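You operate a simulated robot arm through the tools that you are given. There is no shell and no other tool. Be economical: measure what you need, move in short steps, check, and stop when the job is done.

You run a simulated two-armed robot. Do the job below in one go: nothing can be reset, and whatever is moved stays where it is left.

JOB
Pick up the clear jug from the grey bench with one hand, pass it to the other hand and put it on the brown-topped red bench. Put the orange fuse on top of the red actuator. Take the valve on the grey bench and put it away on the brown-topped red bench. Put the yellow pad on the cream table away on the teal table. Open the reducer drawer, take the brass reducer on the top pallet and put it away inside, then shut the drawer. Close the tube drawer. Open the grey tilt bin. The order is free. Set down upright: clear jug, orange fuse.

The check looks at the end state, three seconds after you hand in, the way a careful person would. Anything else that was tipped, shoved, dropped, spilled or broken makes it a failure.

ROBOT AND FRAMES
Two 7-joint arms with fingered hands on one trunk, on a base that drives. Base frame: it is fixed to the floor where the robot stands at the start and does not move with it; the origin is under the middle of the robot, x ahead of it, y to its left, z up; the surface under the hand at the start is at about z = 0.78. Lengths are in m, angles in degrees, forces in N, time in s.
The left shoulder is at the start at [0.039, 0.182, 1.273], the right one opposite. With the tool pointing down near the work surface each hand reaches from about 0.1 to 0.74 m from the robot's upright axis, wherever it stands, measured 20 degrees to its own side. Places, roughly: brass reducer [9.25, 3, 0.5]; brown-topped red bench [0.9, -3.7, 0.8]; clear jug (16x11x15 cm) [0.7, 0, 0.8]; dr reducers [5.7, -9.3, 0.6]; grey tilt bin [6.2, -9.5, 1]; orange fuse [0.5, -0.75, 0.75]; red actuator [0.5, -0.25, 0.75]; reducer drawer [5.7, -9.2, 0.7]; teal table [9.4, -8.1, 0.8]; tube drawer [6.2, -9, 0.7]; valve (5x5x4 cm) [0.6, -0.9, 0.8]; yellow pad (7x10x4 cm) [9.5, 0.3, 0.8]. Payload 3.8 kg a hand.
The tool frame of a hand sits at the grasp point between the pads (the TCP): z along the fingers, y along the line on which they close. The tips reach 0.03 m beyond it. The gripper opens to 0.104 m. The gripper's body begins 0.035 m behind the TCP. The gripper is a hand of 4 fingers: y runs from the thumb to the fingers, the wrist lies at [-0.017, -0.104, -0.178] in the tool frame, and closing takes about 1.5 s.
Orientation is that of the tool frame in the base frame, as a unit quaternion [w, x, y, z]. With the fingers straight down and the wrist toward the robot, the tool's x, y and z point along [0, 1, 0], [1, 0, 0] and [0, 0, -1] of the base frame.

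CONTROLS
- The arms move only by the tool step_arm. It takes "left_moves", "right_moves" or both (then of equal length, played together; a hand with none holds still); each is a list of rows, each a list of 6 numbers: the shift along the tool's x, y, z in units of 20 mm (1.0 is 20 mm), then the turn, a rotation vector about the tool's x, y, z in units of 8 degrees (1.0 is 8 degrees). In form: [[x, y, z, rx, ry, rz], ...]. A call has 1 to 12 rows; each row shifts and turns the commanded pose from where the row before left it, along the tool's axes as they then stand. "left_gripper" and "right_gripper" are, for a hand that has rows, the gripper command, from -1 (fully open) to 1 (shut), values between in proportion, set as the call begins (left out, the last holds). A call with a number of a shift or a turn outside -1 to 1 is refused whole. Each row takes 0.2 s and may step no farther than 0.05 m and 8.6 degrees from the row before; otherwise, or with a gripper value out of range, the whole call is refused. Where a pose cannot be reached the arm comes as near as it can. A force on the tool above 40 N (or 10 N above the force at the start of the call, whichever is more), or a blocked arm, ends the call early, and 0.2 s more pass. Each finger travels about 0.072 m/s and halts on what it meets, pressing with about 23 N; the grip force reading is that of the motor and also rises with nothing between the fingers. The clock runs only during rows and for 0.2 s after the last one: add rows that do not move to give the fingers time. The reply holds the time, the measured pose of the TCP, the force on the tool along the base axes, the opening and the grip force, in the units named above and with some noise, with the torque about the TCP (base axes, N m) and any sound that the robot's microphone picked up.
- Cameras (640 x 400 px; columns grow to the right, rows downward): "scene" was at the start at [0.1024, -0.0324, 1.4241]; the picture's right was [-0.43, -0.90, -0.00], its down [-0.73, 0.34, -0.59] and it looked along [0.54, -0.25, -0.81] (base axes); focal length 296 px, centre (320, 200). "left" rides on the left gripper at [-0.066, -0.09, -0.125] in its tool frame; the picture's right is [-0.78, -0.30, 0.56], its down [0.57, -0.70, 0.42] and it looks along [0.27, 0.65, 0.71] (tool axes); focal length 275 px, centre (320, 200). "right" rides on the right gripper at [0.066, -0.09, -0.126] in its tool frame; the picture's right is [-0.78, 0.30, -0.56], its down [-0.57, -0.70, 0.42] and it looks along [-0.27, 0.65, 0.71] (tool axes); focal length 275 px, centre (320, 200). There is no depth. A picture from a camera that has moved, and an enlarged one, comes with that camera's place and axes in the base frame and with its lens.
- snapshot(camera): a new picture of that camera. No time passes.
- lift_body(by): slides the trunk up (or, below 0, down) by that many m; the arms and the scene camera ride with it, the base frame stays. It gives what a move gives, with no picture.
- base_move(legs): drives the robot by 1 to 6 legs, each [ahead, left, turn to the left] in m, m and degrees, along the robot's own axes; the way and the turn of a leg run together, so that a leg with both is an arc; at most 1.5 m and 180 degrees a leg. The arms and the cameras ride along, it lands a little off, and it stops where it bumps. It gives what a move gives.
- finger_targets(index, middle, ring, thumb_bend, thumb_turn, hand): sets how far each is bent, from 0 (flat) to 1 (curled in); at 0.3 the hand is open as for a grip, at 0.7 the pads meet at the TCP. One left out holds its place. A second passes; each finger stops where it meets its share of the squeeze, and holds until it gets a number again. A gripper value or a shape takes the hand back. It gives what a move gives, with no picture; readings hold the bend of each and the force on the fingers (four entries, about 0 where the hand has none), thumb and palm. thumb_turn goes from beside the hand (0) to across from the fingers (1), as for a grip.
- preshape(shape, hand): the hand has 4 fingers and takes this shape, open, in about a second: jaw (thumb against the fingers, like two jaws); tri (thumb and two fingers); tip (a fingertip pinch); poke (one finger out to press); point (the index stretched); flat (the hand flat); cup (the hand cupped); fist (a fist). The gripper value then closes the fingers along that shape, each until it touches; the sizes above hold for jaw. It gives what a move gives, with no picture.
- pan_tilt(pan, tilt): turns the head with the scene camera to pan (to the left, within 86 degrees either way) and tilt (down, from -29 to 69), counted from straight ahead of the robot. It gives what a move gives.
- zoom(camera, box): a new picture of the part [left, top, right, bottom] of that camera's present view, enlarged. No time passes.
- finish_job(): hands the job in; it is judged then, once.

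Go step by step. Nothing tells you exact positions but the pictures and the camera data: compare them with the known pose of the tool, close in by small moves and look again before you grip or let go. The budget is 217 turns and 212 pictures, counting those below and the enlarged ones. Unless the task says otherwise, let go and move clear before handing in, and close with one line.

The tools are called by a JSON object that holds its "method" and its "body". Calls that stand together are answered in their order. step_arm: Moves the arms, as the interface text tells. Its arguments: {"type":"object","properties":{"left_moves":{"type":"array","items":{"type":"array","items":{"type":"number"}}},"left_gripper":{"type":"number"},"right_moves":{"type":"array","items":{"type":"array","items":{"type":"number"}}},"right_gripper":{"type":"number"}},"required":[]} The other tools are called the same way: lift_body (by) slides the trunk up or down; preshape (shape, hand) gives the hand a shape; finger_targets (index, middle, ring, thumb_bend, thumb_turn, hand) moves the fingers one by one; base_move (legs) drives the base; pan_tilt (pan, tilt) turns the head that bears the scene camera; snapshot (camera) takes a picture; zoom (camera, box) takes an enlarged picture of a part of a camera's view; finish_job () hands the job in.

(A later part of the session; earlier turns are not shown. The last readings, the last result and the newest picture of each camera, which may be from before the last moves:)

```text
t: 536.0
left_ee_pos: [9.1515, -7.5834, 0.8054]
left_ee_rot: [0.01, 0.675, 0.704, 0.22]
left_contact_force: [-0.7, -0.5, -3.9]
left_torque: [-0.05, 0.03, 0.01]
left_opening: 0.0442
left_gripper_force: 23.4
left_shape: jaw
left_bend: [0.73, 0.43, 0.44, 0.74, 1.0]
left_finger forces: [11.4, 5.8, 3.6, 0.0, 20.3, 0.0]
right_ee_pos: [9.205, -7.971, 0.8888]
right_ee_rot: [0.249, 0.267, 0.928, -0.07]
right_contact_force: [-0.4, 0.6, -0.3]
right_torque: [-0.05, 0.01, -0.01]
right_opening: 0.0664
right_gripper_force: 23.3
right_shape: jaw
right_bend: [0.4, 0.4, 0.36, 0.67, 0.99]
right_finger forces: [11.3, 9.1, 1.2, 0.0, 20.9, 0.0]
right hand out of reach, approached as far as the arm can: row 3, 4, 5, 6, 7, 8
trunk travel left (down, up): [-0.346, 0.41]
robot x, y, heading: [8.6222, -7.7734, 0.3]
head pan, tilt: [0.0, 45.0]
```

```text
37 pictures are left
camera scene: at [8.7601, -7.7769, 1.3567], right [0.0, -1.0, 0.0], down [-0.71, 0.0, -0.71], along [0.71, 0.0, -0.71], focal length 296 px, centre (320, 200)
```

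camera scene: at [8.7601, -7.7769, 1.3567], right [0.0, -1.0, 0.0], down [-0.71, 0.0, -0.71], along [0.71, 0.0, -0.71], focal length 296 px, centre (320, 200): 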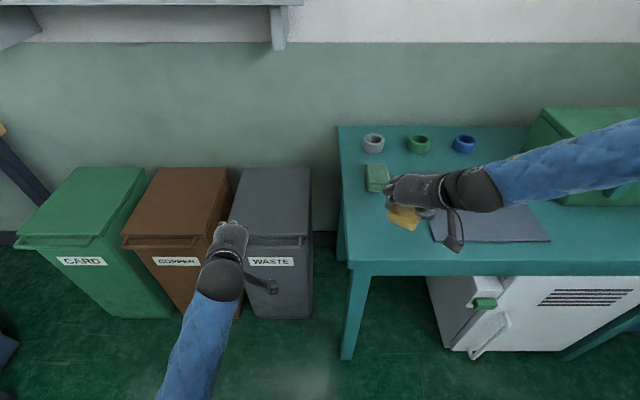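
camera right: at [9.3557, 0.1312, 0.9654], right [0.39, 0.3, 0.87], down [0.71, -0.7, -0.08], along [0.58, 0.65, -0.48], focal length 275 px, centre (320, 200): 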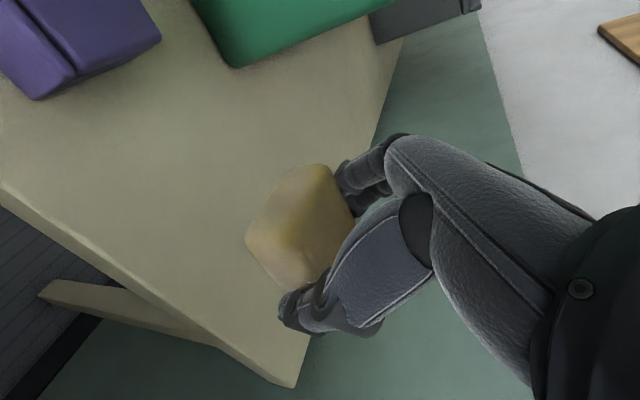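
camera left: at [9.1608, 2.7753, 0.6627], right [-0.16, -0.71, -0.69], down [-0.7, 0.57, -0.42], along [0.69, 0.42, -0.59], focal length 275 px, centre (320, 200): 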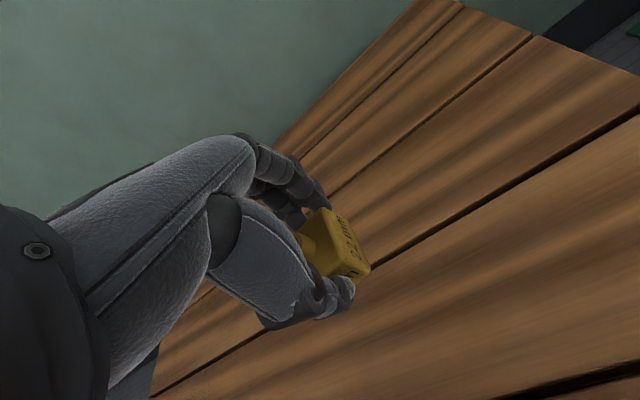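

I'll replicate the geometry used at pickup (arm nearly straight): shift the base left/back and re-extend the arm to the spot.

{"method": "base_move", "body": {"legs": [[-0.067, 0.213, -0.2]]}}

{"method": "step_arm", "body": {"right_moves": [[-0.97, -0.64, 0.56, 0, 0, 0], [-0.97, -0.64, 0.56, 0, 0, 0], [-0.97, -0.64, 0.56, 0, 0, 0], [-0.97, -0.64, 0.56, 0, 0, 0], [-0.97, -0.64, 0.56, 0, 0, 0], [-0.97, -0.64, 0.56, 0, 0, 0], [-0.97, -0.64, 0.56, 0, 0, 0], [-0.97, -0.64, 0.56, 0, 0, 0], [0, 0, 0, 0, 0, 0]]}}

{"method": "step_arm", "body": {"right_moves": [[0.4, 0, 0.69, 0, 0, 0], [0.4, 0, 0.69, 0, 0, 0], [0, 0, 0, 0, 0, 0]]}}

{"method": "snapshot", "body": {"camera": "scene"}}

```text
t: 537.7
left_ee_pos: [9.0837, -7.368, 0.8054]
left_ee_rot: [0.011, 0.676, 0.704, 0.219]
left_contact_force: [-0.5, 0.3, -3.9]
left_torque: [-0.09, 0.09, -0.01]
left_opening: 0.0443
left_gripper_force: 23.3
left_shape: jaw
left_bend: [0.73, 0.43, 0.44, 0.74, 1.0]
left_finger forces: [11.4, 5.9, 3.5, 0.0, 20.4, 0.0]
right_ee_pos: [9.1393, -7.7547, 0.8906]
right_ee_rot: [0.249, 0.268, 0.928, -0.073]
right_contact_force: [0.7, 0.2, 0.2]
right_torque: [0.0, 0.0, 0.01]
right_opening: 0.0668
right_gripper_force: 23.1
right_shape: jaw
right_bend: [0.4, 0.4, 0.36, 0.67, 0.99]
right_finger forces: [11.4, 8.9, 1.3, 0.0, 20.9, 0.0]
trunk travel left (down, up): [-0.346, 0.41]
robot x, y, heading: [8.5562, -7.5573, 0.2]
head pan, tilt: [0.0, 45.0]
```

```text
t: 539.7
left_ee_pos: [9.0841, -7.369, 0.8051]
left_ee_rot: [0.01, 0.675, 0.704, 0.221]
left_contact_force: [0.5, 0.1, -4.7]
left_torque: [-0.03, 0.04, 0.02]
left_opening: 0.0443
left_gripper_force: 22.5
left_shape: jaw
left_bend: [0.73, 0.43, 0.44, 0.74, 1.0]
left_finger forces: [11.4, 5.8, 3.6, 0.1, 20.4, 0.1]
right_ee_pos: [9.2264, -7.9377, 0.8967]
right_ee_rot: [0.25, 0.267, 0.928, -0.07]
right_contact_force: [-0.2, 0.0, -0.6]
right_torque: [0.0, -0.04, -0.05]
right_opening: 0.0667
right_gripper_force: 23.6
right_shape: jaw
right_bend: [0.4, 0.4, 0.36, 0.67, 0.99]
right_finger forces: [11.0, 9.2, 1.3, 0.0, 21.0, 0.0]
right hand out of reach, approached as far as the arm can: row 6, 8
trunk travel left (down, up): [-0.346, 0.41]
robot x, y, heading: [8.5517, -7.5621, -0.1]
head pan, tilt: [0.0, 45.0]
```

```text
t: 540.5
left_ee_pos: [9.0842, -7.369, 0.8059]
left_ee_rot: [0.01, 0.675, 0.704, 0.22]
left_contact_force: [0.1, 0.3, -3.2]
left_torque: [-0.03, 0.04, -0.01]
left_opening: 0.0446
left_gripper_force: 22.7
left_shape: jaw
left_bend: [0.73, 0.43, 0.44, 0.74, 1.0]
left_finger forces: [11.4, 5.9, 3.5, 0.0, 20.2, 0.0]
right_ee_pos: [9.2103, -7.9379, 0.8789]
right_ee_rot: [0.248, 0.268, 0.928, -0.07]
right_contact_force: [-0.2, 0.4, 0.3]
right_torque: [0.0, -0.01, -0.01]
right_opening: 0.0669
right_gripper_force: 23.1
right_shape: jaw
right_bend: [0.4, 0.4, 0.36, 0.67, 0.99]
right_finger forces: [11.1, 9.1, 1.3, 0.0, 20.9, 0.0]
right hand out of reach, approached as far as the arm can: row 1, 2
trunk travel left (down, up): [-0.346, 0.41]
robot x, y, heading: [8.5512, -7.5586, -0.1]
head pan, tilt: [0.0, 45.0]
```

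```text
36 pictures are left
camera scene: at [8.6931, -7.5606, 1.3567], right [0.0, -1.0, 0.0], down [-0.71, 0.0, -0.71], along [0.71, 0.0, -0.71], focal length 296 px, centre (320, 200)
```

scene: 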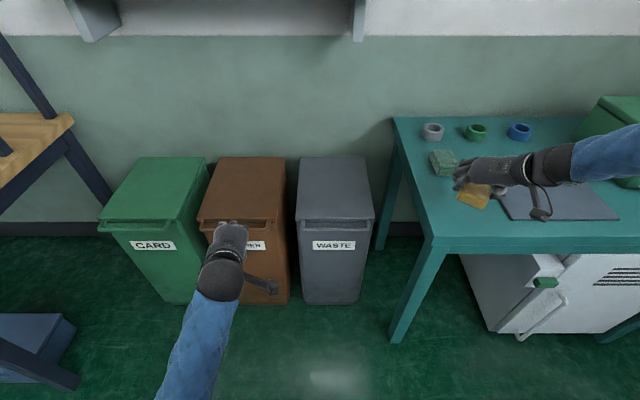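

Now near-straight. Raise the left hand slightly and lower with the trunk until the pad touches.

{"method": "step_arm", "body": {"left_moves": [[0, 0, -1, 0, 0, 0], [0, 0, -1, 0, 0, 0], [0, 0, -1, 0, 0, 0], [0, 0, -1, 0, 0, 0]]}}

{"method": "lift_body", "body": {"by": -0.03}}

{"method": "zoom", "body": {"camera": "scene", "box": [400, 100, 580, 260]}}

```text
t: 541.7
left_ee_pos: [9.0658, -7.3493, 0.8793]
left_ee_rot: [-0.028, 0.669, 0.691, 0.273]
left_contact_force: [-0.4, -0.4, -5.0]
left_torque: [-0.1, 0.07, -0.02]
left_opening: 0.0443
left_gripper_force: 23.0
left_shape: jaw
left_bend: [0.73, 0.43, 0.44, 0.74, 1.0]
left_finger forces: [11.5, 5.9, 3.3, 0.0, 20.3, 0.0]
right_ee_pos: [9.2107, -7.9374, 0.8796]
right_ee_rot: [0.248, 0.268, 0.928, -0.071]
right_contact_force: [-1.0, -0.6, -0.2]
right_torque: [0.02, 0.0, -0.04]
right_opening: 0.0666
right_gripper_force: 22.8
right_shape: jaw
right_bend: [0.4, 0.4, 0.36, 0.67, 0.99]
right_finger forces: [11.1, 9.1, 1.3, 0.0, 21.0, 0.1]
trunk travel left (down, up): [-0.346, 0.41]
robot x, y, heading: [8.5538, -7.5608, -0.1]
head pan, tilt: [0.0, 45.0]
stopped in row 4 (left hand): the arm was blocked; the commanded pose is now the measured one
```

```text
t: 542.7
left_ee_pos: [9.0666, -7.3084, 0.8483]
left_ee_rot: [-0.069, 0.668, 0.669, 0.318]
left_contact_force: [-0.3, 0.6, -4.4]
left_torque: [-0.04, 0.05, 0.0]
left_opening: 0.0445
left_gripper_force: 23.0
left_shape: jaw
left_bend: [0.73, 0.43, 0.44, 0.74, 1.0]
left_finger forces: [11.5, 5.8, 3.2, 0.0, 20.1, 0.0]
right_ee_pos: [9.2108, -7.9357, 0.8491]
right_ee_rot: [0.25, 0.267, 0.928, -0.071]
right_contact_force: [0.1, 1.0, -0.1]
right_torque: [-0.01, 0.02, -0.01]
right_opening: 0.0667
right_gripper_force: 23.2
right_shape: jaw
right_bend: [0.4, 0.4, 0.36, 0.67, 0.99]
right_finger forces: [11.0, 9.1, 1.3, 0.1, 20.9, 0.0]
trunk travel left (down, up): [-0.316, 0.44]
robot x, y, heading: [8.5549, -7.5598, 0.0]
head pan, tilt: [0.0, 45.0]
stopped: the arm was blocked; the commanded pose is now the measured one
```

```text
2.50 times, centred on (490, 180) of scene
camera zoom: at [8.7039, -7.5605, 1.3263], right [0.0, -1.0, 0.0], down [-0.71, 0.0, -0.71], along [0.71, 0.0, -0.71], focal length 741 px, centre (-105, 250)
```

zoom: 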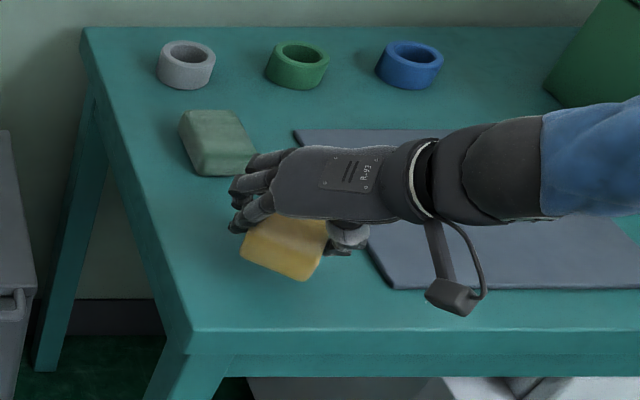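

{"method": "lift_body", "body": {"by": -0.02}}

```text
t: 543.4
left_ee_pos: [9.0671, -7.2793, 0.831]
left_ee_rot: [-0.102, 0.665, 0.65, 0.354]
left_contact_force: [-0.8, 0.8, -4.1]
left_torque: [-0.11, 0.07, 0.01]
left_opening: 0.0446
left_gripper_force: 23.2
left_shape: jaw
left_bend: [0.73, 0.43, 0.44, 0.74, 1.0]
left_finger forces: [11.4, 5.9, 3.2, 0.1, 20.3, 0.0]
right_ee_pos: [9.2109, -7.9362, 0.8305]
right_ee_rot: [0.249, 0.267, 0.928, -0.072]
right_contact_force: [-0.2, 0.0, 0.5]
right_torque: [-0.01, 0.0, -0.01]
right_opening: 0.0666
right_gripper_force: 22.9
right_shape: jaw
right_bend: [0.4, 0.4, 0.36, 0.67, 0.99]
right_finger forces: [10.9, 9.3, 1.4, 0.0, 20.9, 0.0]
trunk travel left (down, up): [-0.296, 0.46]
robot x, y, heading: [8.5542, -7.56, 0.2]
head pan, tilt: [0.0, 45.0]
```

{"method": "lift_body", "body": {"by": -0.015}}

{"method": "zoom", "body": {"camera": "scene", "box": [400, 100, 580, 260]}}

```text
t: 543.9
left_ee_pos: [9.0675, -7.2683, 0.8161]
left_ee_rot: [-0.118, 0.666, 0.64, 0.365]
left_contact_force: [0.5, 0.2, -3.4]
left_torque: [-0.08, 0.06, 0.03]
left_opening: 0.0441
left_gripper_force: 22.9
left_shape: jaw
left_bend: [0.73, 0.43, 0.44, 0.74, 1.0]
left_finger forces: [11.5, 5.8, 2.9, 0.0, 20.2, 0.0]
right_ee_pos: [9.2113, -7.9375, 0.8154]
right_ee_rot: [0.249, 0.269, 0.928, -0.072]
right_contact_force: [-0.8, 0.0, -0.5]
right_torque: [0.0, 0.02, 0.0]
right_opening: 0.0669
right_gripper_force: 23.1
right_shape: jaw
right_bend: [0.4, 0.4, 0.36, 0.67, 0.99]
right_finger forces: [11.3, 9.1, 1.3, 0.0, 20.9, 0.1]
trunk travel left (down, up): [-0.282, 0.474]
robot x, y, heading: [8.554, -7.5595, 0.0]
head pan, tilt: [0.0, 45.0]
stopped: the arm was blocked; the commanded pose is now the measured one
```

```text
2.50 times, centred on (490, 180) of scene
camera zoom: at [8.7165, -7.5603, 1.2916], right [0.0, -1.0, 0.0], down [-0.71, 0.0, -0.71], along [0.71, 0.0, -0.71], focal length 741 px, centre (-105, 250)
```

zoom: 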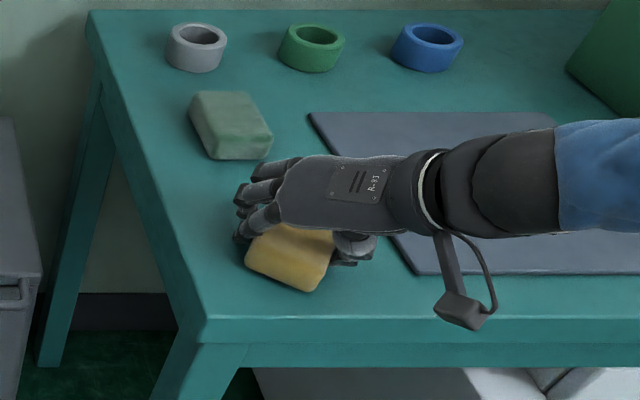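

{"method": "lift_body", "body": {"by": -0.02}}

```text
t: 544.4
left_ee_pos: [9.0682, -7.2581, 0.8034]
left_ee_rot: [-0.131, 0.667, 0.631, 0.375]
left_contact_force: [0.1, -0.3, -4.3]
left_torque: [-0.06, 0.08, -0.01]
left_opening: 0.0445
left_gripper_force: 23.3
left_shape: jaw
left_bend: [0.73, 0.43, 0.44, 0.74, 1.0]
left_finger forces: [11.5, 5.9, 3.1, 0.0, 20.2, 0.0]
right_ee_pos: [9.2179, -7.9353, 0.8136]
right_ee_rot: [0.255, 0.271, 0.926, -0.063]
right_contact_force: [-2.8, -0.7, 14.6]
right_torque: [0.45, -0.09, 0.03]
right_opening: 0.0668
right_gripper_force: 23.3
right_shape: jaw
right_bend: [0.4, 0.4, 0.36, 0.67, 0.99]
right_finger forces: [24.4, 9.2, 1.8, 0.0, 21.8, 0.0]
trunk travel left (down, up): [-0.27, 0.486]
robot x, y, heading: [8.5555, -7.5591, -0.2]
head pan, tilt: [0.0, 45.0]
stopped: the force on the tool passed its limit at 47 N (the readings are from after the stop); the commanded pose is now the measured one
```

Contact. Release the pad and rise.

{"method": "step_arm", "body": {"right_moves": [[0, 0, -0.1, 0, 0, 0], [0, 0, 0, 0, 0, 0], [0, 0, 0, 0, 0, 0], [0, 0, 0, 0, 0, 0], [0, 0, 0, 0, 0, 0], [0, 0, 0, 0, 0, 0]], "right_gripper": -1}}

{"method": "lift_body", "body": {"by": 0.15}}

{"method": "zoom", "body": {"camera": "scene", "box": [380, 100, 580, 280]}}

```text
t: 545.8
left_ee_pos: [9.0664, -7.2591, 0.804]
left_ee_rot: [-0.131, 0.666, 0.63, 0.376]
left_contact_force: [-0.6, 0.0, -5.0]
left_torque: [-0.12, 0.05, -0.02]
left_opening: 0.0447
left_gripper_force: 22.8
left_shape: jaw
left_bend: [0.73, 0.43, 0.44, 0.74, 1.0]
left_finger forces: [11.5, 5.8, 2.9, 0.0, 20.1, 0.0]
right_ee_pos: [9.2152, -7.9353, 0.8117]
right_ee_rot: [0.253, 0.27, 0.927, -0.066]
right_contact_force: [-0.6, 0.5, 0.6]
right_torque: [-0.01, -0.02, 0.0]
right_opening: 0.1037
right_gripper_force: 0.1
right_shape: jaw
right_bend: [0.3, 0.3, 0.3, 0.3, 0.97]
right_finger forces: [0.2, 0.0, 0.0, 0.0, 0.0, 0.1]
trunk travel left (down, up): [-0.27, 0.486]
robot x, y, heading: [8.5566, -7.5593, -0.4]
head pan, tilt: [0.0, 45.0]
```

```text
t: 547.5
left_ee_pos: [9.0634, -7.2441, 0.9511]
left_ee_rot: [-0.149, 0.665, 0.621, 0.387]
left_contact_force: [0.3, 0.0, -4.2]
left_torque: [-0.12, 0.05, 0.02]
left_opening: 0.0446
left_gripper_force: 22.9
left_shape: jaw
left_bend: [0.73, 0.43, 0.44, 0.74, 1.0]
left_finger forces: [11.4, 5.8, 3.0, 0.0, 20.2, 0.0]
right_ee_pos: [9.2127, -7.9347, 0.9888]
right_ee_rot: [0.273, 0.271, 0.921, -0.061]
right_contact_force: [0.3, -0.1, -1.1]
right_torque: [0.0, -0.02, -0.02]
right_opening: 0.1037
right_gripper_force: 0.2
right_shape: jaw
right_bend: [0.3, 0.3, 0.3, 0.3, 0.97]
right_finger forces: [0.1, 0.1, 0.0, 0.0, 0.1, 0.0]
trunk travel left (down, up): [-0.42, 0.336]
robot x, y, heading: [8.5527, -7.5574, -0.2]
head pan, tilt: [0.0, 45.0]
```

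```text
2.22 times, centred on (480, 190) of scene
camera zoom: at [8.6729, -7.5605, 1.4316], right [0.0, -1.0, 0.0], down [-0.71, 0.0, -0.71], along [0.71, 0.0, -0.71], focal length 659 px, centre (-36, 222)
```

zoom: 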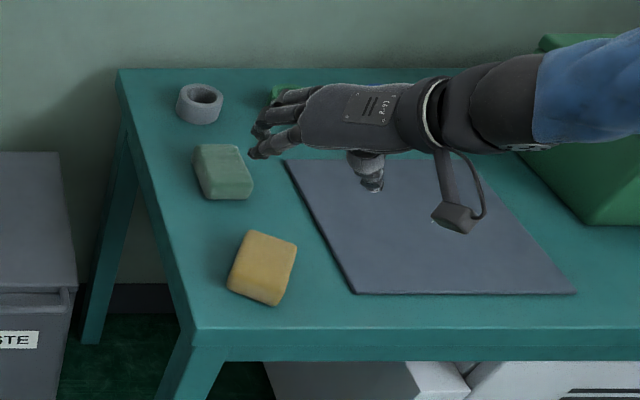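

Pad is on the teal table. Raise, back away, turn south-west and look toward the drawers.

{"method": "lift_body", "body": {"by": 0.15}}

{"method": "base_move", "body": {"legs": [[-0.5, 0.1, 0], [0, 0, -90]]}}

{"method": "pan_tilt", "body": {"pan": -45, "tilt": 25}}

{"method": "snapshot", "body": {"camera": "scene"}}

```text
t: 549.3
left_ee_pos: [9.0649, -7.2375, 1.1025]
left_ee_rot: [-0.156, 0.662, 0.619, 0.394]
left_contact_force: [0.4, -0.2, -4.1]
left_torque: [-0.09, 0.07, -0.02]
left_opening: 0.0442
left_gripper_force: 23.3
left_shape: jaw
left_bend: [0.73, 0.43, 0.44, 0.74, 1.0]
left_finger forces: [11.4, 5.9, 2.8, 0.0, 20.2, 0.0]
right_ee_pos: [9.2077, -7.9361, 1.1624]
right_ee_rot: [0.29, 0.273, 0.915, -0.055]
right_contact_force: [-0.1, 0.0, 0.0]
right_torque: [0.02, -0.01, -0.01]
right_opening: 0.1037
right_gripper_force: 0.2
right_shape: jaw
right_bend: [0.3, 0.3, 0.3, 0.3, 0.97]
right_finger forces: [0.1, 0.1, 0.1, 0.0, 0.0, 0.0]
trunk travel left (down, up): [-0.57, 0.186]
robot x, y, heading: [8.558, -7.5582, 0.2]
head pan, tilt: [0.0, 45.0]
```

```text
t: 556.1
left_ee_pos: [8.3755, -7.9765, 1.1076]
left_ee_rot: [0.176, 0.905, -0.034, 0.386]
left_contact_force: [-0.3, 0.2, -3.9]
left_torque: [0.08, 0.05, 0.02]
left_opening: 0.044
left_gripper_force: 23.8
left_shape: jaw
left_bend: [0.73, 0.43, 0.44, 0.74, 1.0]
left_finger forces: [11.3, 5.8, 2.3, 0.0, 19.8, 0.0]
right_ee_pos: [7.6749, -8.1064, 1.1627]
right_ee_rot: [0.164, 0.844, 0.448, -0.245]
right_contact_force: [0.6, -0.4, 0.1]
right_torque: [-0.01, -0.01, -0.02]
right_opening: 0.1039
right_gripper_force: 0.0
right_shape: jaw
right_bend: [0.3, 0.3, 0.3, 0.3, 0.97]
right_finger forces: [0.1, 0.0, 0.0, 0.0, 0.0, 0.1]
trunk travel left (down, up): [-0.57, 0.186]
robot x, y, heading: [8.0599, -7.4567, -90.9]
head pan, tilt: [0.0, 45.0]
```

```text
t: 557.2
left_ee_pos: [8.3754, -7.9767, 1.1094]
left_ee_rot: [0.176, 0.904, -0.034, 0.388]
left_contact_force: [0.2, -0.4, -3.7]
left_torque: [0.05, 0.09, 0.0]
left_opening: 0.0439
left_gripper_force: 23.0
left_shape: jaw
left_bend: [0.73, 0.43, 0.44, 0.74, 1.0]
left_finger forces: [11.2, 5.9, 2.3, 0.1, 19.9, 0.0]
right_ee_pos: [7.6762, -8.107, 1.1635]
right_ee_rot: [0.164, 0.844, 0.448, -0.245]
right_contact_force: [-0.1, 0.5, 0.1]
right_torque: [0.0, 0.02, 0.0]
right_opening: 0.1037
right_gripper_force: 0.1
right_shape: jaw
right_bend: [0.3, 0.3, 0.3, 0.3, 0.97]
right_finger forces: [0.0, 0.1, 0.0, 0.0, 0.0, 0.0]
trunk travel left (down, up): [-0.57, 0.186]
robot x, y, heading: [8.0612, -7.4572, -91.0]
head pan, tilt: [-45.0, 25.0]
```

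```text
32 pictures are left
camera scene: at [7.996, -7.539, 1.6131], right [-0.7, 0.72, 0.0], down [0.3, 0.29, -0.91], along [-0.65, -0.63, -0.42], focal length 296 px, centre (320, 200)
```

scene: 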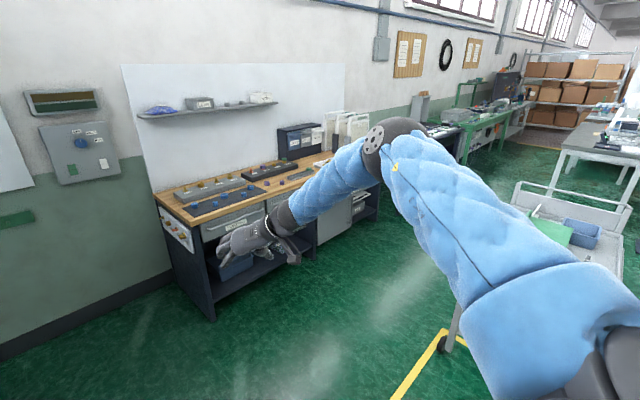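

I see the wooden-topped drawer bench at y≈-8.8, with a cart north of it near (6.1,-7.5). Drive along y≈-8.2 and look at the drawer fronts.

{"method": "base_move", "body": {"legs": [[0, -0.6, 1], [0.72, 0, 0], [0, -0.5, 0]]}}

{"method": "pan_tilt", "body": {"pan": -35, "tilt": 38}}

{"method": "snapshot", "body": {"camera": "scene"}}

```text
t: 566.7
left_ee_pos: [7.2654, -8.6853, 1.1097]
left_ee_rot: [0.173, 0.905, -0.03, 0.388]
left_contact_force: [-0.5, 0.2, -3.9]
left_torque: [0.07, 0.08, 0.0]
left_opening: 0.0443
left_gripper_force: 22.6
left_shape: jaw
left_bend: [0.73, 0.43, 0.44, 0.74, 1.0]
left_finger forces: [11.3, 5.8, 2.2, 0.1, 19.9, 0.1]
right_ee_pos: [6.5653, -8.824, 1.1619]
right_ee_rot: [0.166, 0.841, 0.453, -0.245]
right_contact_force: [0.1, -0.2, 0.1]
right_torque: [-0.03, -0.04, 0.02]
right_opening: 0.1035
right_gripper_force: 0.0
right_shape: jaw
right_bend: [0.3, 0.3, 0.3, 0.3, 0.97]
right_finger forces: [0.1, 0.1, 0.1, 0.0, 0.1, 0.1]
trunk travel left (down, up): [-0.57, 0.186]
robot x, y, heading: [6.944, -8.1701, -90.4]
head pan, tilt: [-45.0, 25.0]
```

```text
t: 567.5
left_ee_pos: [7.266, -8.6863, 1.1088]
left_ee_rot: [0.174, 0.904, -0.03, 0.389]
left_contact_force: [0.0, 0.0, -3.7]
left_torque: [0.06, 0.11, 0.02]
left_opening: 0.0442
left_gripper_force: 23.1
left_shape: jaw
left_bend: [0.73, 0.43, 0.44, 0.74, 1.0]
left_finger forces: [11.3, 5.8, 2.1, 0.0, 19.9, 0.0]
right_ee_pos: [6.5658, -8.8243, 1.1638]
right_ee_rot: [0.165, 0.841, 0.453, -0.244]
right_contact_force: [0.3, -0.4, 0.1]
right_torque: [0.0, -0.03, 0.0]
right_opening: 0.1034
right_gripper_force: 0.0
right_shape: jaw
right_bend: [0.3, 0.3, 0.3, 0.3, 0.97]
right_finger forces: [0.0, 0.1, 0.1, 0.1, 0.0, 0.0]
trunk travel left (down, up): [-0.57, 0.186]
robot x, y, heading: [6.9437, -8.1706, -90.3]
head pan, tilt: [-35.0, 38.0]
```

```text
31 pictures are left
camera scene: at [6.8958, -8.2576, 1.5929], right [-0.82, 0.58, 0.0], down [0.36, 0.5, -0.79], along [-0.46, -0.64, -0.62], focal length 296 px, centre (320, 200)
```

scene: 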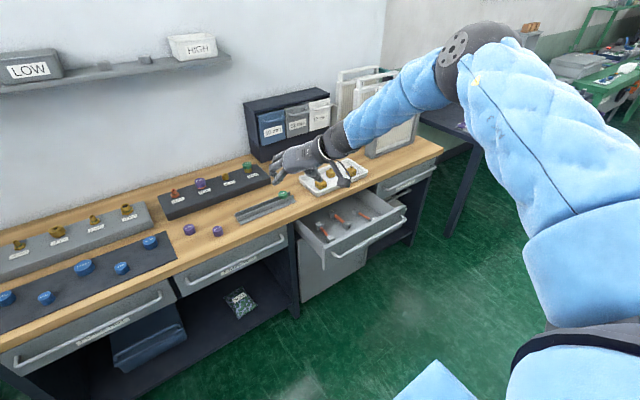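

The open tube drawer, the closed drawer right of it, and the blue/grey/white tilt bins are visible. Zoom in.

{"method": "zoom", "body": {"camera": "scene", "box": [220, 80, 460, 280]}}

```text
2.00 times, centred on (340, 180) of scene
camera zoom: at [6.8958, -8.2576, 1.5929], right [-0.82, 0.58, 0.0], down [0.36, 0.5, -0.79], along [-0.46, -0.64, -0.62], focal length 593 px, centre (280, 240)
```

zoom: 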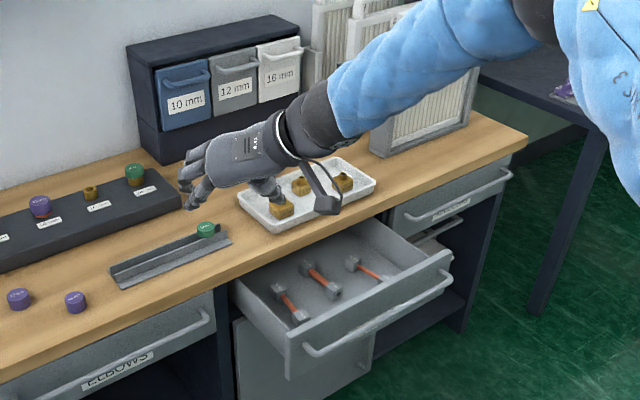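

Plan: close the tube drawer with the right hand first (front at y≈-8.87, needs to go to ≈-9.05). I re-orient both hands: right tilted 45° forward for pushing, left straightened.

{"method": "step_arm", "body": {"left_moves": [[0, 0, -0.3, 0.367, -0.823, -0.063], [0, 0, -0.3, 0.367, -0.823, -0.063], [0, 0, -0.3, 0.367, -0.823, -0.063], [0, 0, 0, 0.367, -0.823, -0.063], [0, 0, 0, 0.367, -0.823, -0.063], [0, 0, 0, 0.367, -0.823, -0.063], [0, 0, 0, 0.367, -0.823, -0.063], [0, 0, 0, 0, 0, 0], [0, 0, 0, 0, 0, 0]], "right_moves": [[0, 0, 0, -0.286, 0.088, 0.862], [0, 0, 0, -0.286, 0.088, 0.862], [0, 0, 0, -0.286, 0.088, 0.862], [0, 0, 0, -0.286, 0.088, 0.862], [0, 0, 0, -0.286, 0.088, 0.862], [0, 0, 0, -0.286, 0.088, 0.862], [0, 0, 0, -0.286, 0.088, 0.862], [0, 0, 0, -0.286, 0.088, 0.862], [0, 0, 0, -0.286, 0.088, 0.862]], "right_gripper": 1}}

{"method": "base_move", "body": {"legs": [[0.07, -0.5, 0.4]]}}

```text
t: 569.5
left_ee_pos: [7.2545, -8.6799, 1.122]
left_ee_rot: [0.0, 1.0, 0.0, -0.001]
left_contact_force: [-0.4, -0.1, -4.2]
left_torque: [0.01, -0.01, -0.02]
left_opening: 0.044
left_gripper_force: 23.0
left_shape: jaw
left_bend: [0.73, 0.43, 0.44, 0.74, 1.0]
left_finger forces: [11.5, 6.3, 2.6, 0.1, 19.5, 0.1]
right_ee_pos: [6.5639, -8.8048, 1.1902]
right_ee_rot: [0.383, 0.924, -0.001, 0.001]
right_contact_force: [-0.5, 0.0, 0.1]
right_torque: [-0.01, 0.03, 0.01]
right_opening: 0.0
right_gripper_force: 22.8
right_shape: jaw
right_bend: [0.7, 0.7, 0.7, 0.48, 1.0]
right_finger forces: [0.0, 0.0, 0.1, 0.0, 0.0, 0.0]
right hand out of reach, approached as far as the arm can: row 4, 5, 6, 7, 8, 9
trunk travel left (down, up): [-0.57, 0.186]
robot x, y, heading: [6.9466, -8.1738, -90.3]
head pan, tilt: [-35.0, 38.0]
```

```text
t: 572.5
left_ee_pos: [6.7534, -8.7467, 1.1211]
left_ee_rot: [0.0, 1.0, 0.003, 0.0]
left_contact_force: [-0.4, 0.2, -4.3]
left_torque: [0.02, 0.02, -0.05]
left_opening: 0.044
left_gripper_force: 23.3
left_shape: jaw
left_bend: [0.73, 0.43, 0.44, 0.74, 1.0]
left_finger forces: [11.4, 6.3, 2.5, 0.0, 19.5, 0.0]
right_ee_pos: [6.0637, -8.8754, 1.1902]
right_ee_rot: [0.383, 0.924, 0.002, 0.001]
right_contact_force: [0.8, -0.3, 0.8]
right_torque: [0.01, -0.01, 0.02]
right_opening: 0.0
right_gripper_force: 23.2
right_shape: jaw
right_bend: [0.7, 0.7, 0.7, 0.48, 1.0]
right_finger forces: [0.0, 0.0, 0.0, 0.0, 0.1, 0.1]
trunk travel left (down, up): [-0.57, 0.186]
robot x, y, heading: [6.4421, -8.2421, -90.0]
head pan, tilt: [-35.0, 38.0]
```

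{"method": "step_arm", "body": {"right_moves": [[1, -0.96, -0.96, 0, 0, 0], [1, -0.96, -0.96, 0, 0, 0], [1, -0.96, -0.96, 0, 0, 0], [1, -0.96, -0.96, 0, 0, 0], [1, -0.96, -0.96, 0, 0, 0], [1, -0.96, -0.96, 0, 0, 0], [1, -0.96, -0.96, 0, 0, 0]]}}

{"method": "lift_body", "body": {"by": -0.28}}

{"method": "step_arm", "body": {"right_moves": [[0, -0.707, 0.707, 0, 0, 0], [0, -0.707, 0.707, 0, 0, 0], [0, -0.707, 0.707, 0, 0, 0], [0, -0.707, 0.707, 0, 0, 0], [0, -0.707, 0.707, 0, 0, 0], [0, -0.707, 0.707, 0, 0, 0], [0, -0.707, 0.707, 0, 0, 0], [0, -0.707, 0.707, 0, 0, 0], [0, -0.707, 0.707, 0, 0, 0], [0, -0.707, 0.707, 0, 0, 0]]}}

{"method": "pan_tilt", "body": {"pan": -15, "tilt": 45}}

{"method": "snapshot", "body": {"camera": "scene"}}

```text
t: 574.1
left_ee_pos: [6.7528, -8.7459, 1.1217]
left_ee_rot: [0.001, 1.0, 0.002, -0.001]
left_contact_force: [-0.4, 0.6, -3.7]
left_torque: [0.02, 0.01, 0.0]
left_opening: 0.0443
left_gripper_force: 23.0
left_shape: jaw
left_bend: [0.73, 0.43, 0.44, 0.74, 1.0]
left_finger forces: [11.4, 6.2, 2.6, 0.0, 19.5, 0.0]
right_ee_pos: [6.1961, -8.6837, 1.1991]
right_ee_rot: [0.383, 0.924, 0.002, 0.002]
right_contact_force: [0.3, 0.7, 1.3]
right_torque: [0.02, 0.01, 0.02]
right_opening: 0.0001
right_gripper_force: 23.2
right_shape: jaw
right_bend: [0.7, 0.7, 0.7, 0.48, 1.0]
right_finger forces: [0.0, 0.0, 0.1, 0.1, 0.1, 0.0]
right hand out of reach, approached as far as the arm can: row 7
trunk travel left (down, up): [-0.57, 0.186]
robot x, y, heading: [6.4394, -8.2425, -90.0]
head pan, tilt: [-35.0, 38.0]
```

```text
t: 576.9
left_ee_pos: [6.7512, -8.7464, 0.8421]
left_ee_rot: [0.0, 1.0, 0.003, -0.001]
left_contact_force: [-0.9, 0.0, -4.4]
left_torque: [-0.01, 0.06, 0.01]
left_opening: 0.0438
left_gripper_force: 22.7
left_shape: jaw
left_bend: [0.73, 0.43, 0.44, 0.74, 1.0]
left_finger forces: [11.4, 6.4, 2.6, 0.0, 19.6, 0.0]
right_ee_pos: [6.1984, -8.6883, 0.9088]
right_ee_rot: [0.374, 0.927, 0.002, 0.002]
right_contact_force: [0.8, -0.3, 0.3]
right_torque: [-0.01, -0.02, -0.03]
right_opening: 0.0
right_gripper_force: 23.3
right_shape: jaw
right_bend: [0.7, 0.7, 0.7, 0.48, 1.0]
right_finger forces: [0.0, 0.0, 0.0, 0.0, 0.1, 0.0]
trunk travel left (down, up): [-0.29, 0.466]
robot x, y, heading: [6.4385, -8.2371, -90.0]
head pan, tilt: [-35.0, 38.0]
```

```text
t: 579.1
left_ee_pos: [6.7511, -8.7469, 0.8415]
left_ee_rot: [-0.001, 1.0, 0.002, -0.001]
left_contact_force: [-0.1, 0.4, -4.3]
left_torque: [0.03, 0.02, -0.04]
left_opening: 0.0441
left_gripper_force: 23.1
left_shape: jaw
left_bend: [0.73, 0.43, 0.44, 0.74, 1.0]
left_finger forces: [11.4, 6.3, 2.5, 0.1, 19.4, 0.1]
right_ee_pos: [6.1428, -8.7166, 0.8551]
right_ee_rot: [0.373, 0.928, 0.002, 0.002]
right_contact_force: [-0.1, 0.5, 0.3]
right_torque: [-0.02, 0.01, 0.02]
right_opening: 0.0001
right_gripper_force: 23.4
right_shape: jaw
right_bend: [0.7, 0.7, 0.7, 0.48, 1.0]
right_finger forces: [0.0, 0.0, 0.1, 0.0, 0.1, 0.0]
right hand out of reach, approached as far as the arm can: row 1, 2, 3, 4, 5, 6, 7, 8, 9, 10
trunk travel left (down, up): [-0.29, 0.466]
robot x, y, heading: [6.4375, -8.2418, -89.9]
head pan, tilt: [-35.0, 38.0]
```

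```text
t: 579.9
left_ee_pos: [6.7526, -8.7466, 0.8416]
left_ee_rot: [0.0, 1.0, 0.003, -0.001]
left_contact_force: [-0.3, 0.1, -3.9]
left_torque: [0.05, 0.02, 0.0]
left_opening: 0.0443
left_gripper_force: 23.0
left_shape: jaw
left_bend: [0.73, 0.43, 0.44, 0.74, 1.0]
left_finger forces: [11.4, 6.2, 2.5, 0.0, 19.5, 0.1]
right_ee_pos: [6.1433, -8.7176, 0.8567]
right_ee_rot: [0.373, 0.928, 0.002, 0.002]
right_contact_force: [-0.2, -0.6, 0.8]
right_torque: [-0.01, 0.01, 0.02]
right_opening: 0.0
right_gripper_force: 23.0
right_shape: jaw
right_bend: [0.7, 0.7, 0.7, 0.48, 1.0]
right_finger forces: [0.1, 0.0, 0.0, 0.0, 0.1, 0.0]
trunk travel left (down, up): [-0.29, 0.466]
robot x, y, heading: [6.4396, -8.2387, -89.9]
head pan, tilt: [-15.0, 45.0]
```

```text
29 pictures are left
camera scene: at [6.4195, -8.3958, 1.3002], right [-0.97, 0.26, 0.0], down [0.18, 0.68, -0.71], along [-0.18, -0.68, -0.71], focal length 296 px, centre (320, 200)
```

scene: 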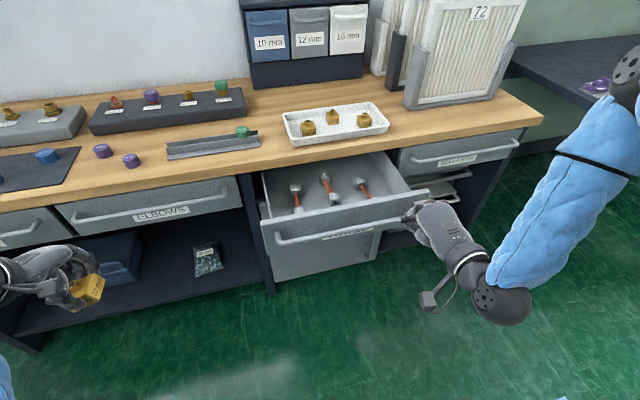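

Clear view. Lower the trunk so the hand is level with the drawer front, then push with the arm.

{"method": "lift_body", "body": {"by": -0.16}}

{"method": "base_move", "body": {"legs": [[0, 0.05, 0]]}}

{"method": "step_arm", "body": {"right_moves": [[0, 0.707, 0.707, 0, 0, 0], [0, 0.707, 0.707, 0, 0, 0], [0, 0.707, 0.707, 0, 0, 0], [0, 0.707, 0.707, 0, 0, 0], [0, 0.707, 0.707, 0, 0, 0]]}}

{"method": "snapshot", "body": {"camera": "scene"}}

```text
t: 581.8
left_ee_pos: [6.7531, -8.746, 0.6818]
left_ee_rot: [0.0, 1.0, 0.003, -0.001]
left_contact_force: [0.1, 0.0, -3.4]
left_torque: [0.03, 0.04, -0.04]
left_opening: 0.0442
left_gripper_force: 22.7
left_shape: jaw
left_bend: [0.73, 0.43, 0.44, 0.74, 1.0]
left_finger forces: [11.4, 6.3, 2.5, 0.0, 19.4, 0.0]
right_ee_pos: [6.1419, -8.718, 0.6953]
right_ee_rot: [0.374, 0.927, 0.002, 0.003]
right_contact_force: [0.9, 0.1, 0.9]
right_torque: [0.0, 0.01, 0.03]
right_opening: 0.0
right_gripper_force: 22.9
right_shape: jaw
right_bend: [0.7, 0.7, 0.7, 0.48, 1.0]
right_finger forces: [0.1, 0.1, 0.1, 0.0, 0.0, 0.1]
trunk travel left (down, up): [-0.13, 0.626]
robot x, y, heading: [6.4378, -8.2376, -90.2]
head pan, tilt: [-15.0, 45.0]
```

```text
t: 582.7
left_ee_pos: [6.8025, -8.7475, 0.682]
left_ee_rot: [-0.001, 1.0, 0.002, -0.002]
left_contact_force: [-0.2, -0.5, -4.4]
left_torque: [0.03, 0.06, 0.02]
left_opening: 0.0441
left_gripper_force: 22.7
left_shape: jaw
left_bend: [0.73, 0.43, 0.44, 0.74, 1.0]
left_finger forces: [11.4, 6.3, 2.7, 0.0, 19.4, 0.0]
right_ee_pos: [6.1923, -8.7181, 0.695]
right_ee_rot: [0.373, 0.928, 0.002, 0.002]
right_contact_force: [0.5, 0.0, -0.3]
right_torque: [0.0, -0.01, -0.01]
right_opening: 0.0
right_gripper_force: 22.8
right_shape: jaw
right_bend: [0.7, 0.7, 0.7, 0.48, 1.0]
right_finger forces: [0.0, 0.1, 0.1, 0.0, 0.0, 0.0]
trunk travel left (down, up): [-0.13, 0.626]
robot x, y, heading: [6.4887, -8.2427, -90.2]
head pan, tilt: [-15.0, 45.0]
```

```text
t: 583.9
left_ee_pos: [6.803, -8.7469, 0.6822]
left_ee_rot: [0.0, 1.0, 0.002, 0.0]
left_contact_force: [-0.5, -0.2, -3.8]
left_torque: [0.01, 0.01, 0.01]
left_opening: 0.0442
left_gripper_force: 22.1
left_shape: jaw
left_bend: [0.73, 0.43, 0.44, 0.74, 1.0]
left_finger forces: [11.4, 6.3, 2.6, 0.0, 19.5, 0.0]
right_ee_pos: [6.1923, -8.8189, 0.6926]
right_ee_rot: [0.373, 0.928, 0.003, 0.002]
right_contact_force: [-0.4, -0.3, -0.8]
right_torque: [-0.01, 0.0, 0.01]
right_opening: 0.0
right_gripper_force: 23.2
right_shape: jaw
right_bend: [0.7, 0.7, 0.7, 0.48, 1.0]
right_finger forces: [0.0, 0.0, 0.0, 0.0, 0.0, 0.1]
trunk travel left (down, up): [-0.13, 0.626]
robot x, y, heading: [6.492, -8.2375, -90.0]
head pan, tilt: [-15.0, 45.0]
```

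```text
28 pictures are left
camera scene: at [6.4697, -8.4763, 1.1342], right [-0.97, 0.26, 0.0], down [0.18, 0.68, -0.71], along [-0.18, -0.68, -0.71], focal length 296 px, centre (320, 200)
```

scene: 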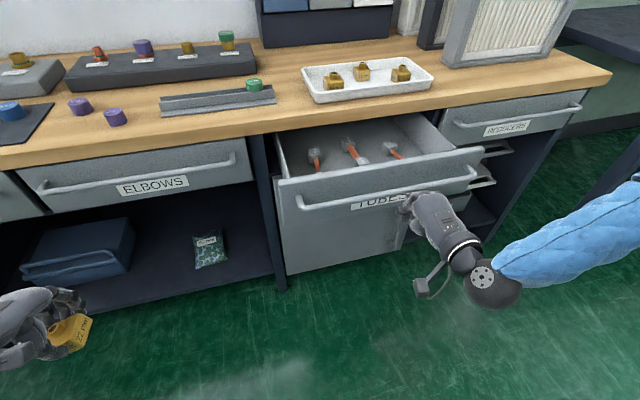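

Hand is in front of the TUBE drawer. Push it closed.

{"method": "step_arm", "body": {"right_moves": [[0, 0.707, 0.707, 0, 0, 0], [0, 0.707, 0.707, 0, 0, 0], [0, 0.707, 0.707, 0, 0, 0], [0, 0.707, 0.707, 0, 0, 0], [0, 0.707, 0.707, 0, 0, 0], [0, 0.707, 0.707, 0, 0, 0], [0, 0.707, 0.707, 0, 0, 0], [0, 0.707, 0.707, 0, 0, 0], [0, 0.707, 0.707, 0, 0, 0], [0, 0.707, 0.707, 0, 0, 0], [0, 0.707, 0.707, 0, 0, 0], [0, 0.707, 0.707, 0, 0, 0]]}}

{"method": "snapshot", "body": {"camera": "scene"}}

```text
t: 586.2
left_ee_pos: [6.8022, -8.7458, 0.6804]
left_ee_rot: [-0.002, 1.0, 0.003, -0.002]
left_contact_force: [0.0, -0.2, -4.0]
left_torque: [0.01, 0.02, 0.04]
left_opening: 0.0442
left_gripper_force: 23.5
left_shape: jaw
left_bend: [0.73, 0.43, 0.44, 0.74, 1.0]
left_finger forces: [11.4, 6.4, 2.6, 0.0, 19.5, 0.0]
right_ee_pos: [6.1928, -9.014, 0.6829]
right_ee_rot: [0.36, 0.933, 0.006, 0.004]
right_contact_force: [0.7, 10.5, -5.2]
right_torque: [-0.29, -0.06, -0.13]
right_opening: 0.0003
right_gripper_force: 23.3
right_shape: jaw
right_bend: [0.7, 0.7, 0.7, 0.49, 1.0]
right_finger forces: [0.0, 11.6, 0.1, 0.1, 0.0, 0.0]
right hand out of reach, approached as far as the arm can: row 10, 11
trunk travel left (down, up): [-0.13, 0.626]
robot x, y, heading: [6.4877, -8.2383, -89.8]
head pan, tilt: [-15.0, 45.0]
stopped in row 11 (right hand): the force on the tool passed its limit at 50 N (the readings are from after the stop); the commanded pose is now the measured one
```

```text
27 pictures are left
camera scene: at [6.4693, -8.4755, 1.1342], right [-0.97, 0.26, 0.0], down [0.18, 0.68, -0.71], along [-0.18, -0.68, -0.71], focal length 296 px, centre (320, 200)
```

scene: 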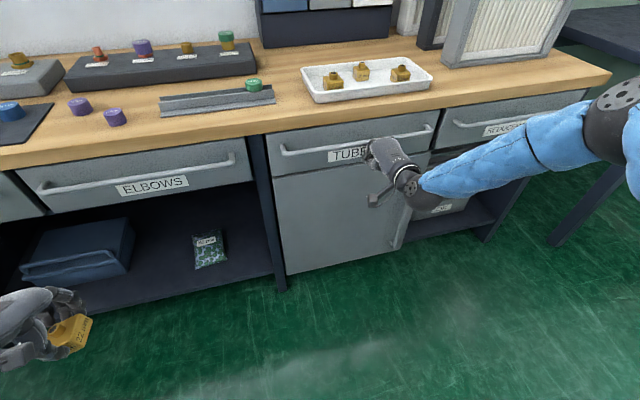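

TUBE drawer is closed. Now the REDUCERS drawer: handle centre ≈(5.76,-9.04,0.727). Retract, turn the right hand horizontal, strafe right.

{"method": "step_arm", "body": {"right_moves": [[0, -0.707, -0.707, 0, 0, 0], [0, -0.707, -0.707, 0, 0, 0], [0, -0.707, -0.707, 0, 0, 0], [0, -0.707, -0.707, 0, 0, 0], [0, -0.707, -0.707, 0, 0, 0], [0, -0.707, -0.707, -1, 0, 0], [0, -0.5, -0.9, -1, 0, 0], [0, 0, 0, -1, 0, 0], [0, 0, 0, -1, 0, 0], [0, 0, 0, -1, 0, 0], [0, 0, 0, -1, 0, 0]], "right_gripper": -0.1}}

{"method": "base_move", "body": {"legs": [[0, -0.5, 0]]}}

{"method": "snapshot", "body": {"camera": "scene"}}

```text
t: 588.6
left_ee_pos: [6.801, -8.7465, 0.6809]
left_ee_rot: [-0.001, 1.0, 0.002, -0.001]
left_contact_force: [0.1, 0.2, -3.6]
left_torque: [0.02, 0.01, -0.01]
left_opening: 0.0445
left_gripper_force: 23.4
left_shape: jaw
left_bend: [0.73, 0.43, 0.44, 0.74, 1.0]
left_finger forces: [11.4, 6.3, 2.6, 0.0, 19.4, 0.1]
right_ee_pos: [6.1659, -8.9012, 0.8013]
right_ee_rot: [0.709, 0.706, 0.005, 0.005]
right_contact_force: [0.6, -0.6, -0.5]
right_torque: [0.01, 0.04, 0.0]
right_opening: 0.057
right_gripper_force: 0.0
right_shape: jaw
right_bend: [0.73, 0.42, 0.39, 0.66, 0.99]
right_finger forces: [0.1, 0.0, 0.0, 0.0, 0.1, 0.0]
right hand out of reach, approached as far as the arm can: row 8, 9, 10, 11
trunk travel left (down, up): [-0.13, 0.626]
robot x, y, heading: [6.489, -8.2373, -89.9]
head pan, tilt: [-15.0, 45.0]
```

```text
t: 591.5
left_ee_pos: [6.3057, -8.7456, 0.6812]
left_ee_rot: [-0.001, 1.0, 0.001, -0.001]
left_contact_force: [-0.3, 0.0, -4.3]
left_torque: [0.03, 0.01, 0.0]
left_opening: 0.0443
left_gripper_force: 22.7
left_shape: jaw
left_bend: [0.73, 0.43, 0.44, 0.74, 1.0]
left_finger forces: [11.4, 6.3, 2.7, 0.1, 19.5, 0.0]
right_ee_pos: [5.6691, -8.9014, 0.8]
right_ee_rot: [0.708, 0.706, 0.003, 0.003]
right_contact_force: [0.2, -0.5, 0.2]
right_torque: [-0.01, 0.0, 0.04]
right_opening: 0.0571
right_gripper_force: 0.1
right_shape: jaw
right_bend: [0.73, 0.42, 0.39, 0.66, 0.99]
right_finger forces: [0.0, 0.0, 0.1, 0.0, 0.0, 0.0]
trunk travel left (down, up): [-0.13, 0.626]
robot x, y, heading: [5.9911, -8.2378, -90.4]
head pan, tilt: [-15.0, 45.0]
```

```text
26 pictures are left
camera scene: at [5.9727, -8.4752, 1.1343], right [-0.97, 0.26, 0.0], down [0.18, 0.68, -0.71], along [-0.18, -0.68, -0.71], focal length 296 px, centre (320, 200)
```

scene: 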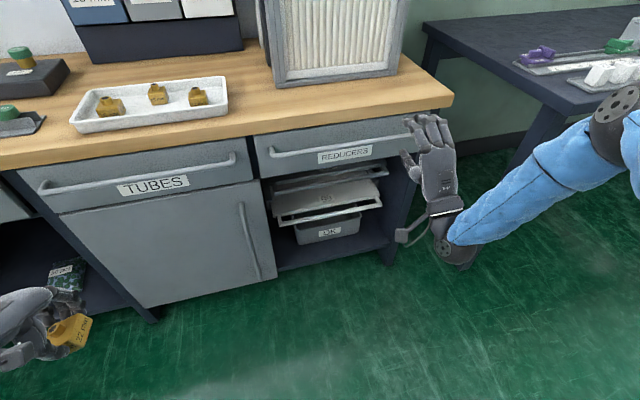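

Handle centre (5.757,-9.035,0.727). Lower the trunk 7 cm, align in x, then advance onto the bar.

{"method": "lift_body", "body": {"by": -0.07}}

{"method": "step_arm", "body": {"right_moves": [[0.9, 0, 0, 0, 0, 0], [0.9, 0, 0, 0, 0, 0], [0.9, 0, 0, 0, 0, 0], [0.9, 0, 0, 0, 0, 0], [0.8, 0, 0, 0, 0, 0], [0, 0, 1, 0, 0, 0], [0, 0, 1, 0, 0, 0], [0, 0, 1, 0, 0, 0]]}}

{"method": "snapshot", "body": {"camera": "right"}}

{"method": "snapshot", "body": {"camera": "scene"}}

```text
t: 592.6
left_ee_pos: [6.3032, -8.7459, 0.6116]
left_ee_rot: [0.0, 1.0, 0.001, -0.002]
left_contact_force: [0.0, -0.2, -4.7]
left_torque: [0.04, 0.02, 0.0]
left_opening: 0.0442
left_gripper_force: 23.0
left_shape: jaw
left_bend: [0.73, 0.43, 0.44, 0.74, 1.0]
left_finger forces: [11.4, 6.3, 2.5, 0.0, 19.6, 0.0]
right_ee_pos: [5.6701, -8.9, 0.7311]
right_ee_rot: [0.709, 0.705, 0.005, 0.005]
right_contact_force: [0.9, 0.8, 0.7]
right_torque: [-0.01, -0.01, -0.03]
right_opening: 0.0568
right_gripper_force: 0.0
right_shape: jaw
right_bend: [0.73, 0.42, 0.39, 0.66, 0.99]
right_finger forces: [0.0, 0.0, 0.1, 0.0, 0.0, 0.0]
trunk travel left (down, up): [-0.06, 0.696]
robot x, y, heading: [5.9893, -8.2366, -90.3]
head pan, tilt: [-15.0, 45.0]
```

```text
t: 594.4
left_ee_pos: [6.3052, -8.7457, 0.6111]
left_ee_rot: [-0.001, 1.0, 0.001, -0.001]
left_contact_force: [0.6, 1.0, -4.8]
left_torque: [0.06, 0.02, 0.04]
left_opening: 0.0439
left_gripper_force: 22.4
left_shape: jaw
left_bend: [0.73, 0.43, 0.44, 0.74, 1.0]
left_finger forces: [11.4, 6.3, 2.4, 0.1, 19.4, 0.0]
right_ee_pos: [5.7502, -8.9587, 0.7452]
right_ee_rot: [0.708, 0.706, 0.004, 0.004]
right_contact_force: [-0.6, 0.2, 0.5]
right_torque: [-0.02, 0.0, -0.02]
right_opening: 0.0571
right_gripper_force: 0.0
right_shape: jaw
right_bend: [0.73, 0.42, 0.39, 0.66, 0.99]
right_finger forces: [0.1, 0.0, 0.0, 0.1, 0.0, 0.0]
right hand out of reach, approached as far as the arm can: row 5, 7, 8
trunk travel left (down, up): [-0.06, 0.696]
robot x, y, heading: [5.9936, -8.2377, -90.2]
head pan, tilt: [-15.0, 45.0]
```

```text
25 pictures are left
camera right: at [5.8169, -8.8325, 0.6564], right [-0.78, 0.55, 0.29], down [-0.57, -0.43, -0.7], along [-0.26, -0.72, 0.65], focal length 275 px, centre (320, 200)
```

right: 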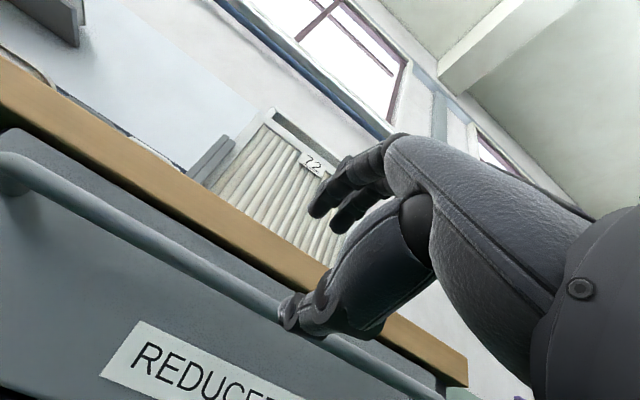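

```text
24 pictures are left
camera scene: at [5.9727, -8.5181, 1.0596], right [-0.97, 0.26, 0.0], down [0.18, 0.68, -0.71], along [-0.18, -0.68, -0.71], focal length 296 px, centre (320, 200)
```

scene: 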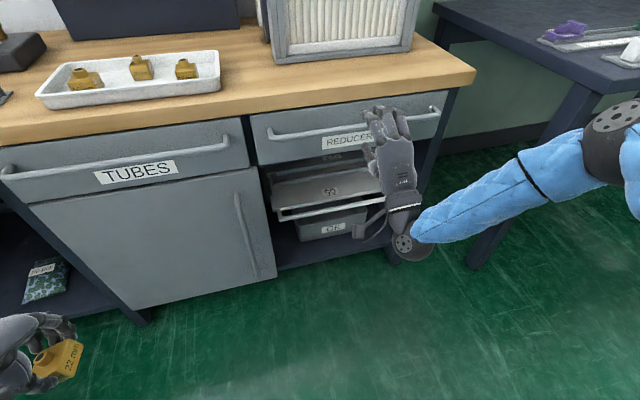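

The bar is at z≈0.72; the hand must be 2.5 cm lower. Lower the trunk and drive forward 7 cm so the bar sits between thumb and fingers.

{"method": "lift_body", "body": {"by": -0.024}}

{"method": "base_move", "body": {"legs": [[0.065, 0, 0.2]]}}

{"method": "snapshot", "body": {"camera": "right"}}

```text
t: 595.1
left_ee_pos: [6.3051, -8.7457, 0.5882]
left_ee_rot: [-0.001, 1.0, 0.002, -0.001]
left_contact_force: [0.6, 1.0, -3.9]
left_torque: [0.02, 0.06, 0.06]
left_opening: 0.0441
left_gripper_force: 22.6
left_shape: jaw
left_bend: [0.73, 0.43, 0.44, 0.74, 1.0]
left_finger forces: [11.4, 6.2, 2.6, 0.0, 19.5, 0.1]
right_ee_pos: [5.7496, -8.9594, 0.723]
right_ee_rot: [0.709, 0.705, 0.004, 0.004]
right_contact_force: [0.9, 0.4, -0.1]
right_torque: [0.04, 0.01, -0.02]
right_opening: 0.0571
right_gripper_force: 0.1
right_shape: jaw
right_bend: [0.73, 0.42, 0.39, 0.66, 0.99]
right_finger forces: [0.0, 0.0, 0.1, 0.0, 0.0, 0.1]
trunk travel left (down, up): [-0.036, 0.72]
robot x, y, heading: [5.9941, -8.2394, -90.3]
head pan, tilt: [-15.0, 45.0]
```

```text
t: 596.1
left_ee_pos: [6.3057, -8.8105, 0.5859]
left_ee_rot: [-0.001, 1.0, 0.004, -0.001]
left_contact_force: [0.1, 0.1, -4.0]
left_torque: [0.02, 0.0, -0.03]
left_opening: 0.0443
left_gripper_force: 22.5
left_shape: jaw
left_bend: [0.73, 0.43, 0.44, 0.74, 1.0]
left_finger forces: [11.4, 6.3, 2.5, 0.1, 19.4, 0.1]
right_ee_pos: [5.7509, -9.0245, 0.7223]
right_ee_rot: [0.709, 0.705, 0.005, 0.006]
right_contact_force: [0.0, -0.2, -0.1]
right_torque: [0.02, 0.03, 0.04]
right_opening: 0.0569
right_gripper_force: 0.1
right_shape: jaw
right_bend: [0.73, 0.42, 0.39, 0.66, 0.99]
right_finger forces: [0.0, 0.1, 0.0, 0.0, 0.0, 0.1]
trunk travel left (down, up): [-0.036, 0.72]
robot x, y, heading: [5.9929, -8.3036, -90.0]
head pan, tilt: [-15.0, 45.0]
```

```text
23 pictures are left
camera right: at [5.8176, -8.8981, 0.6317], right [-0.78, 0.55, 0.29], down [-0.57, -0.44, -0.7], along [-0.26, -0.72, 0.65], focal length 275 px, centre (320, 200)
```

right: 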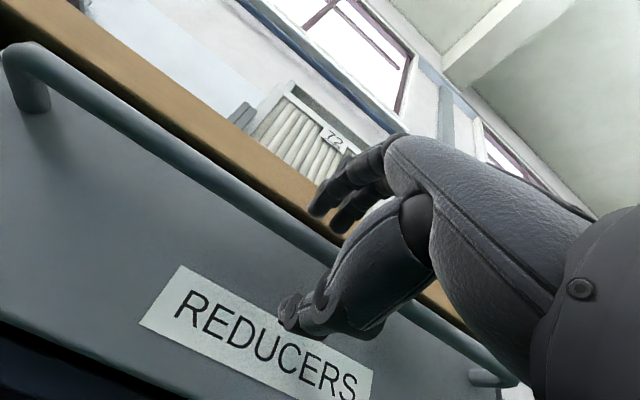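

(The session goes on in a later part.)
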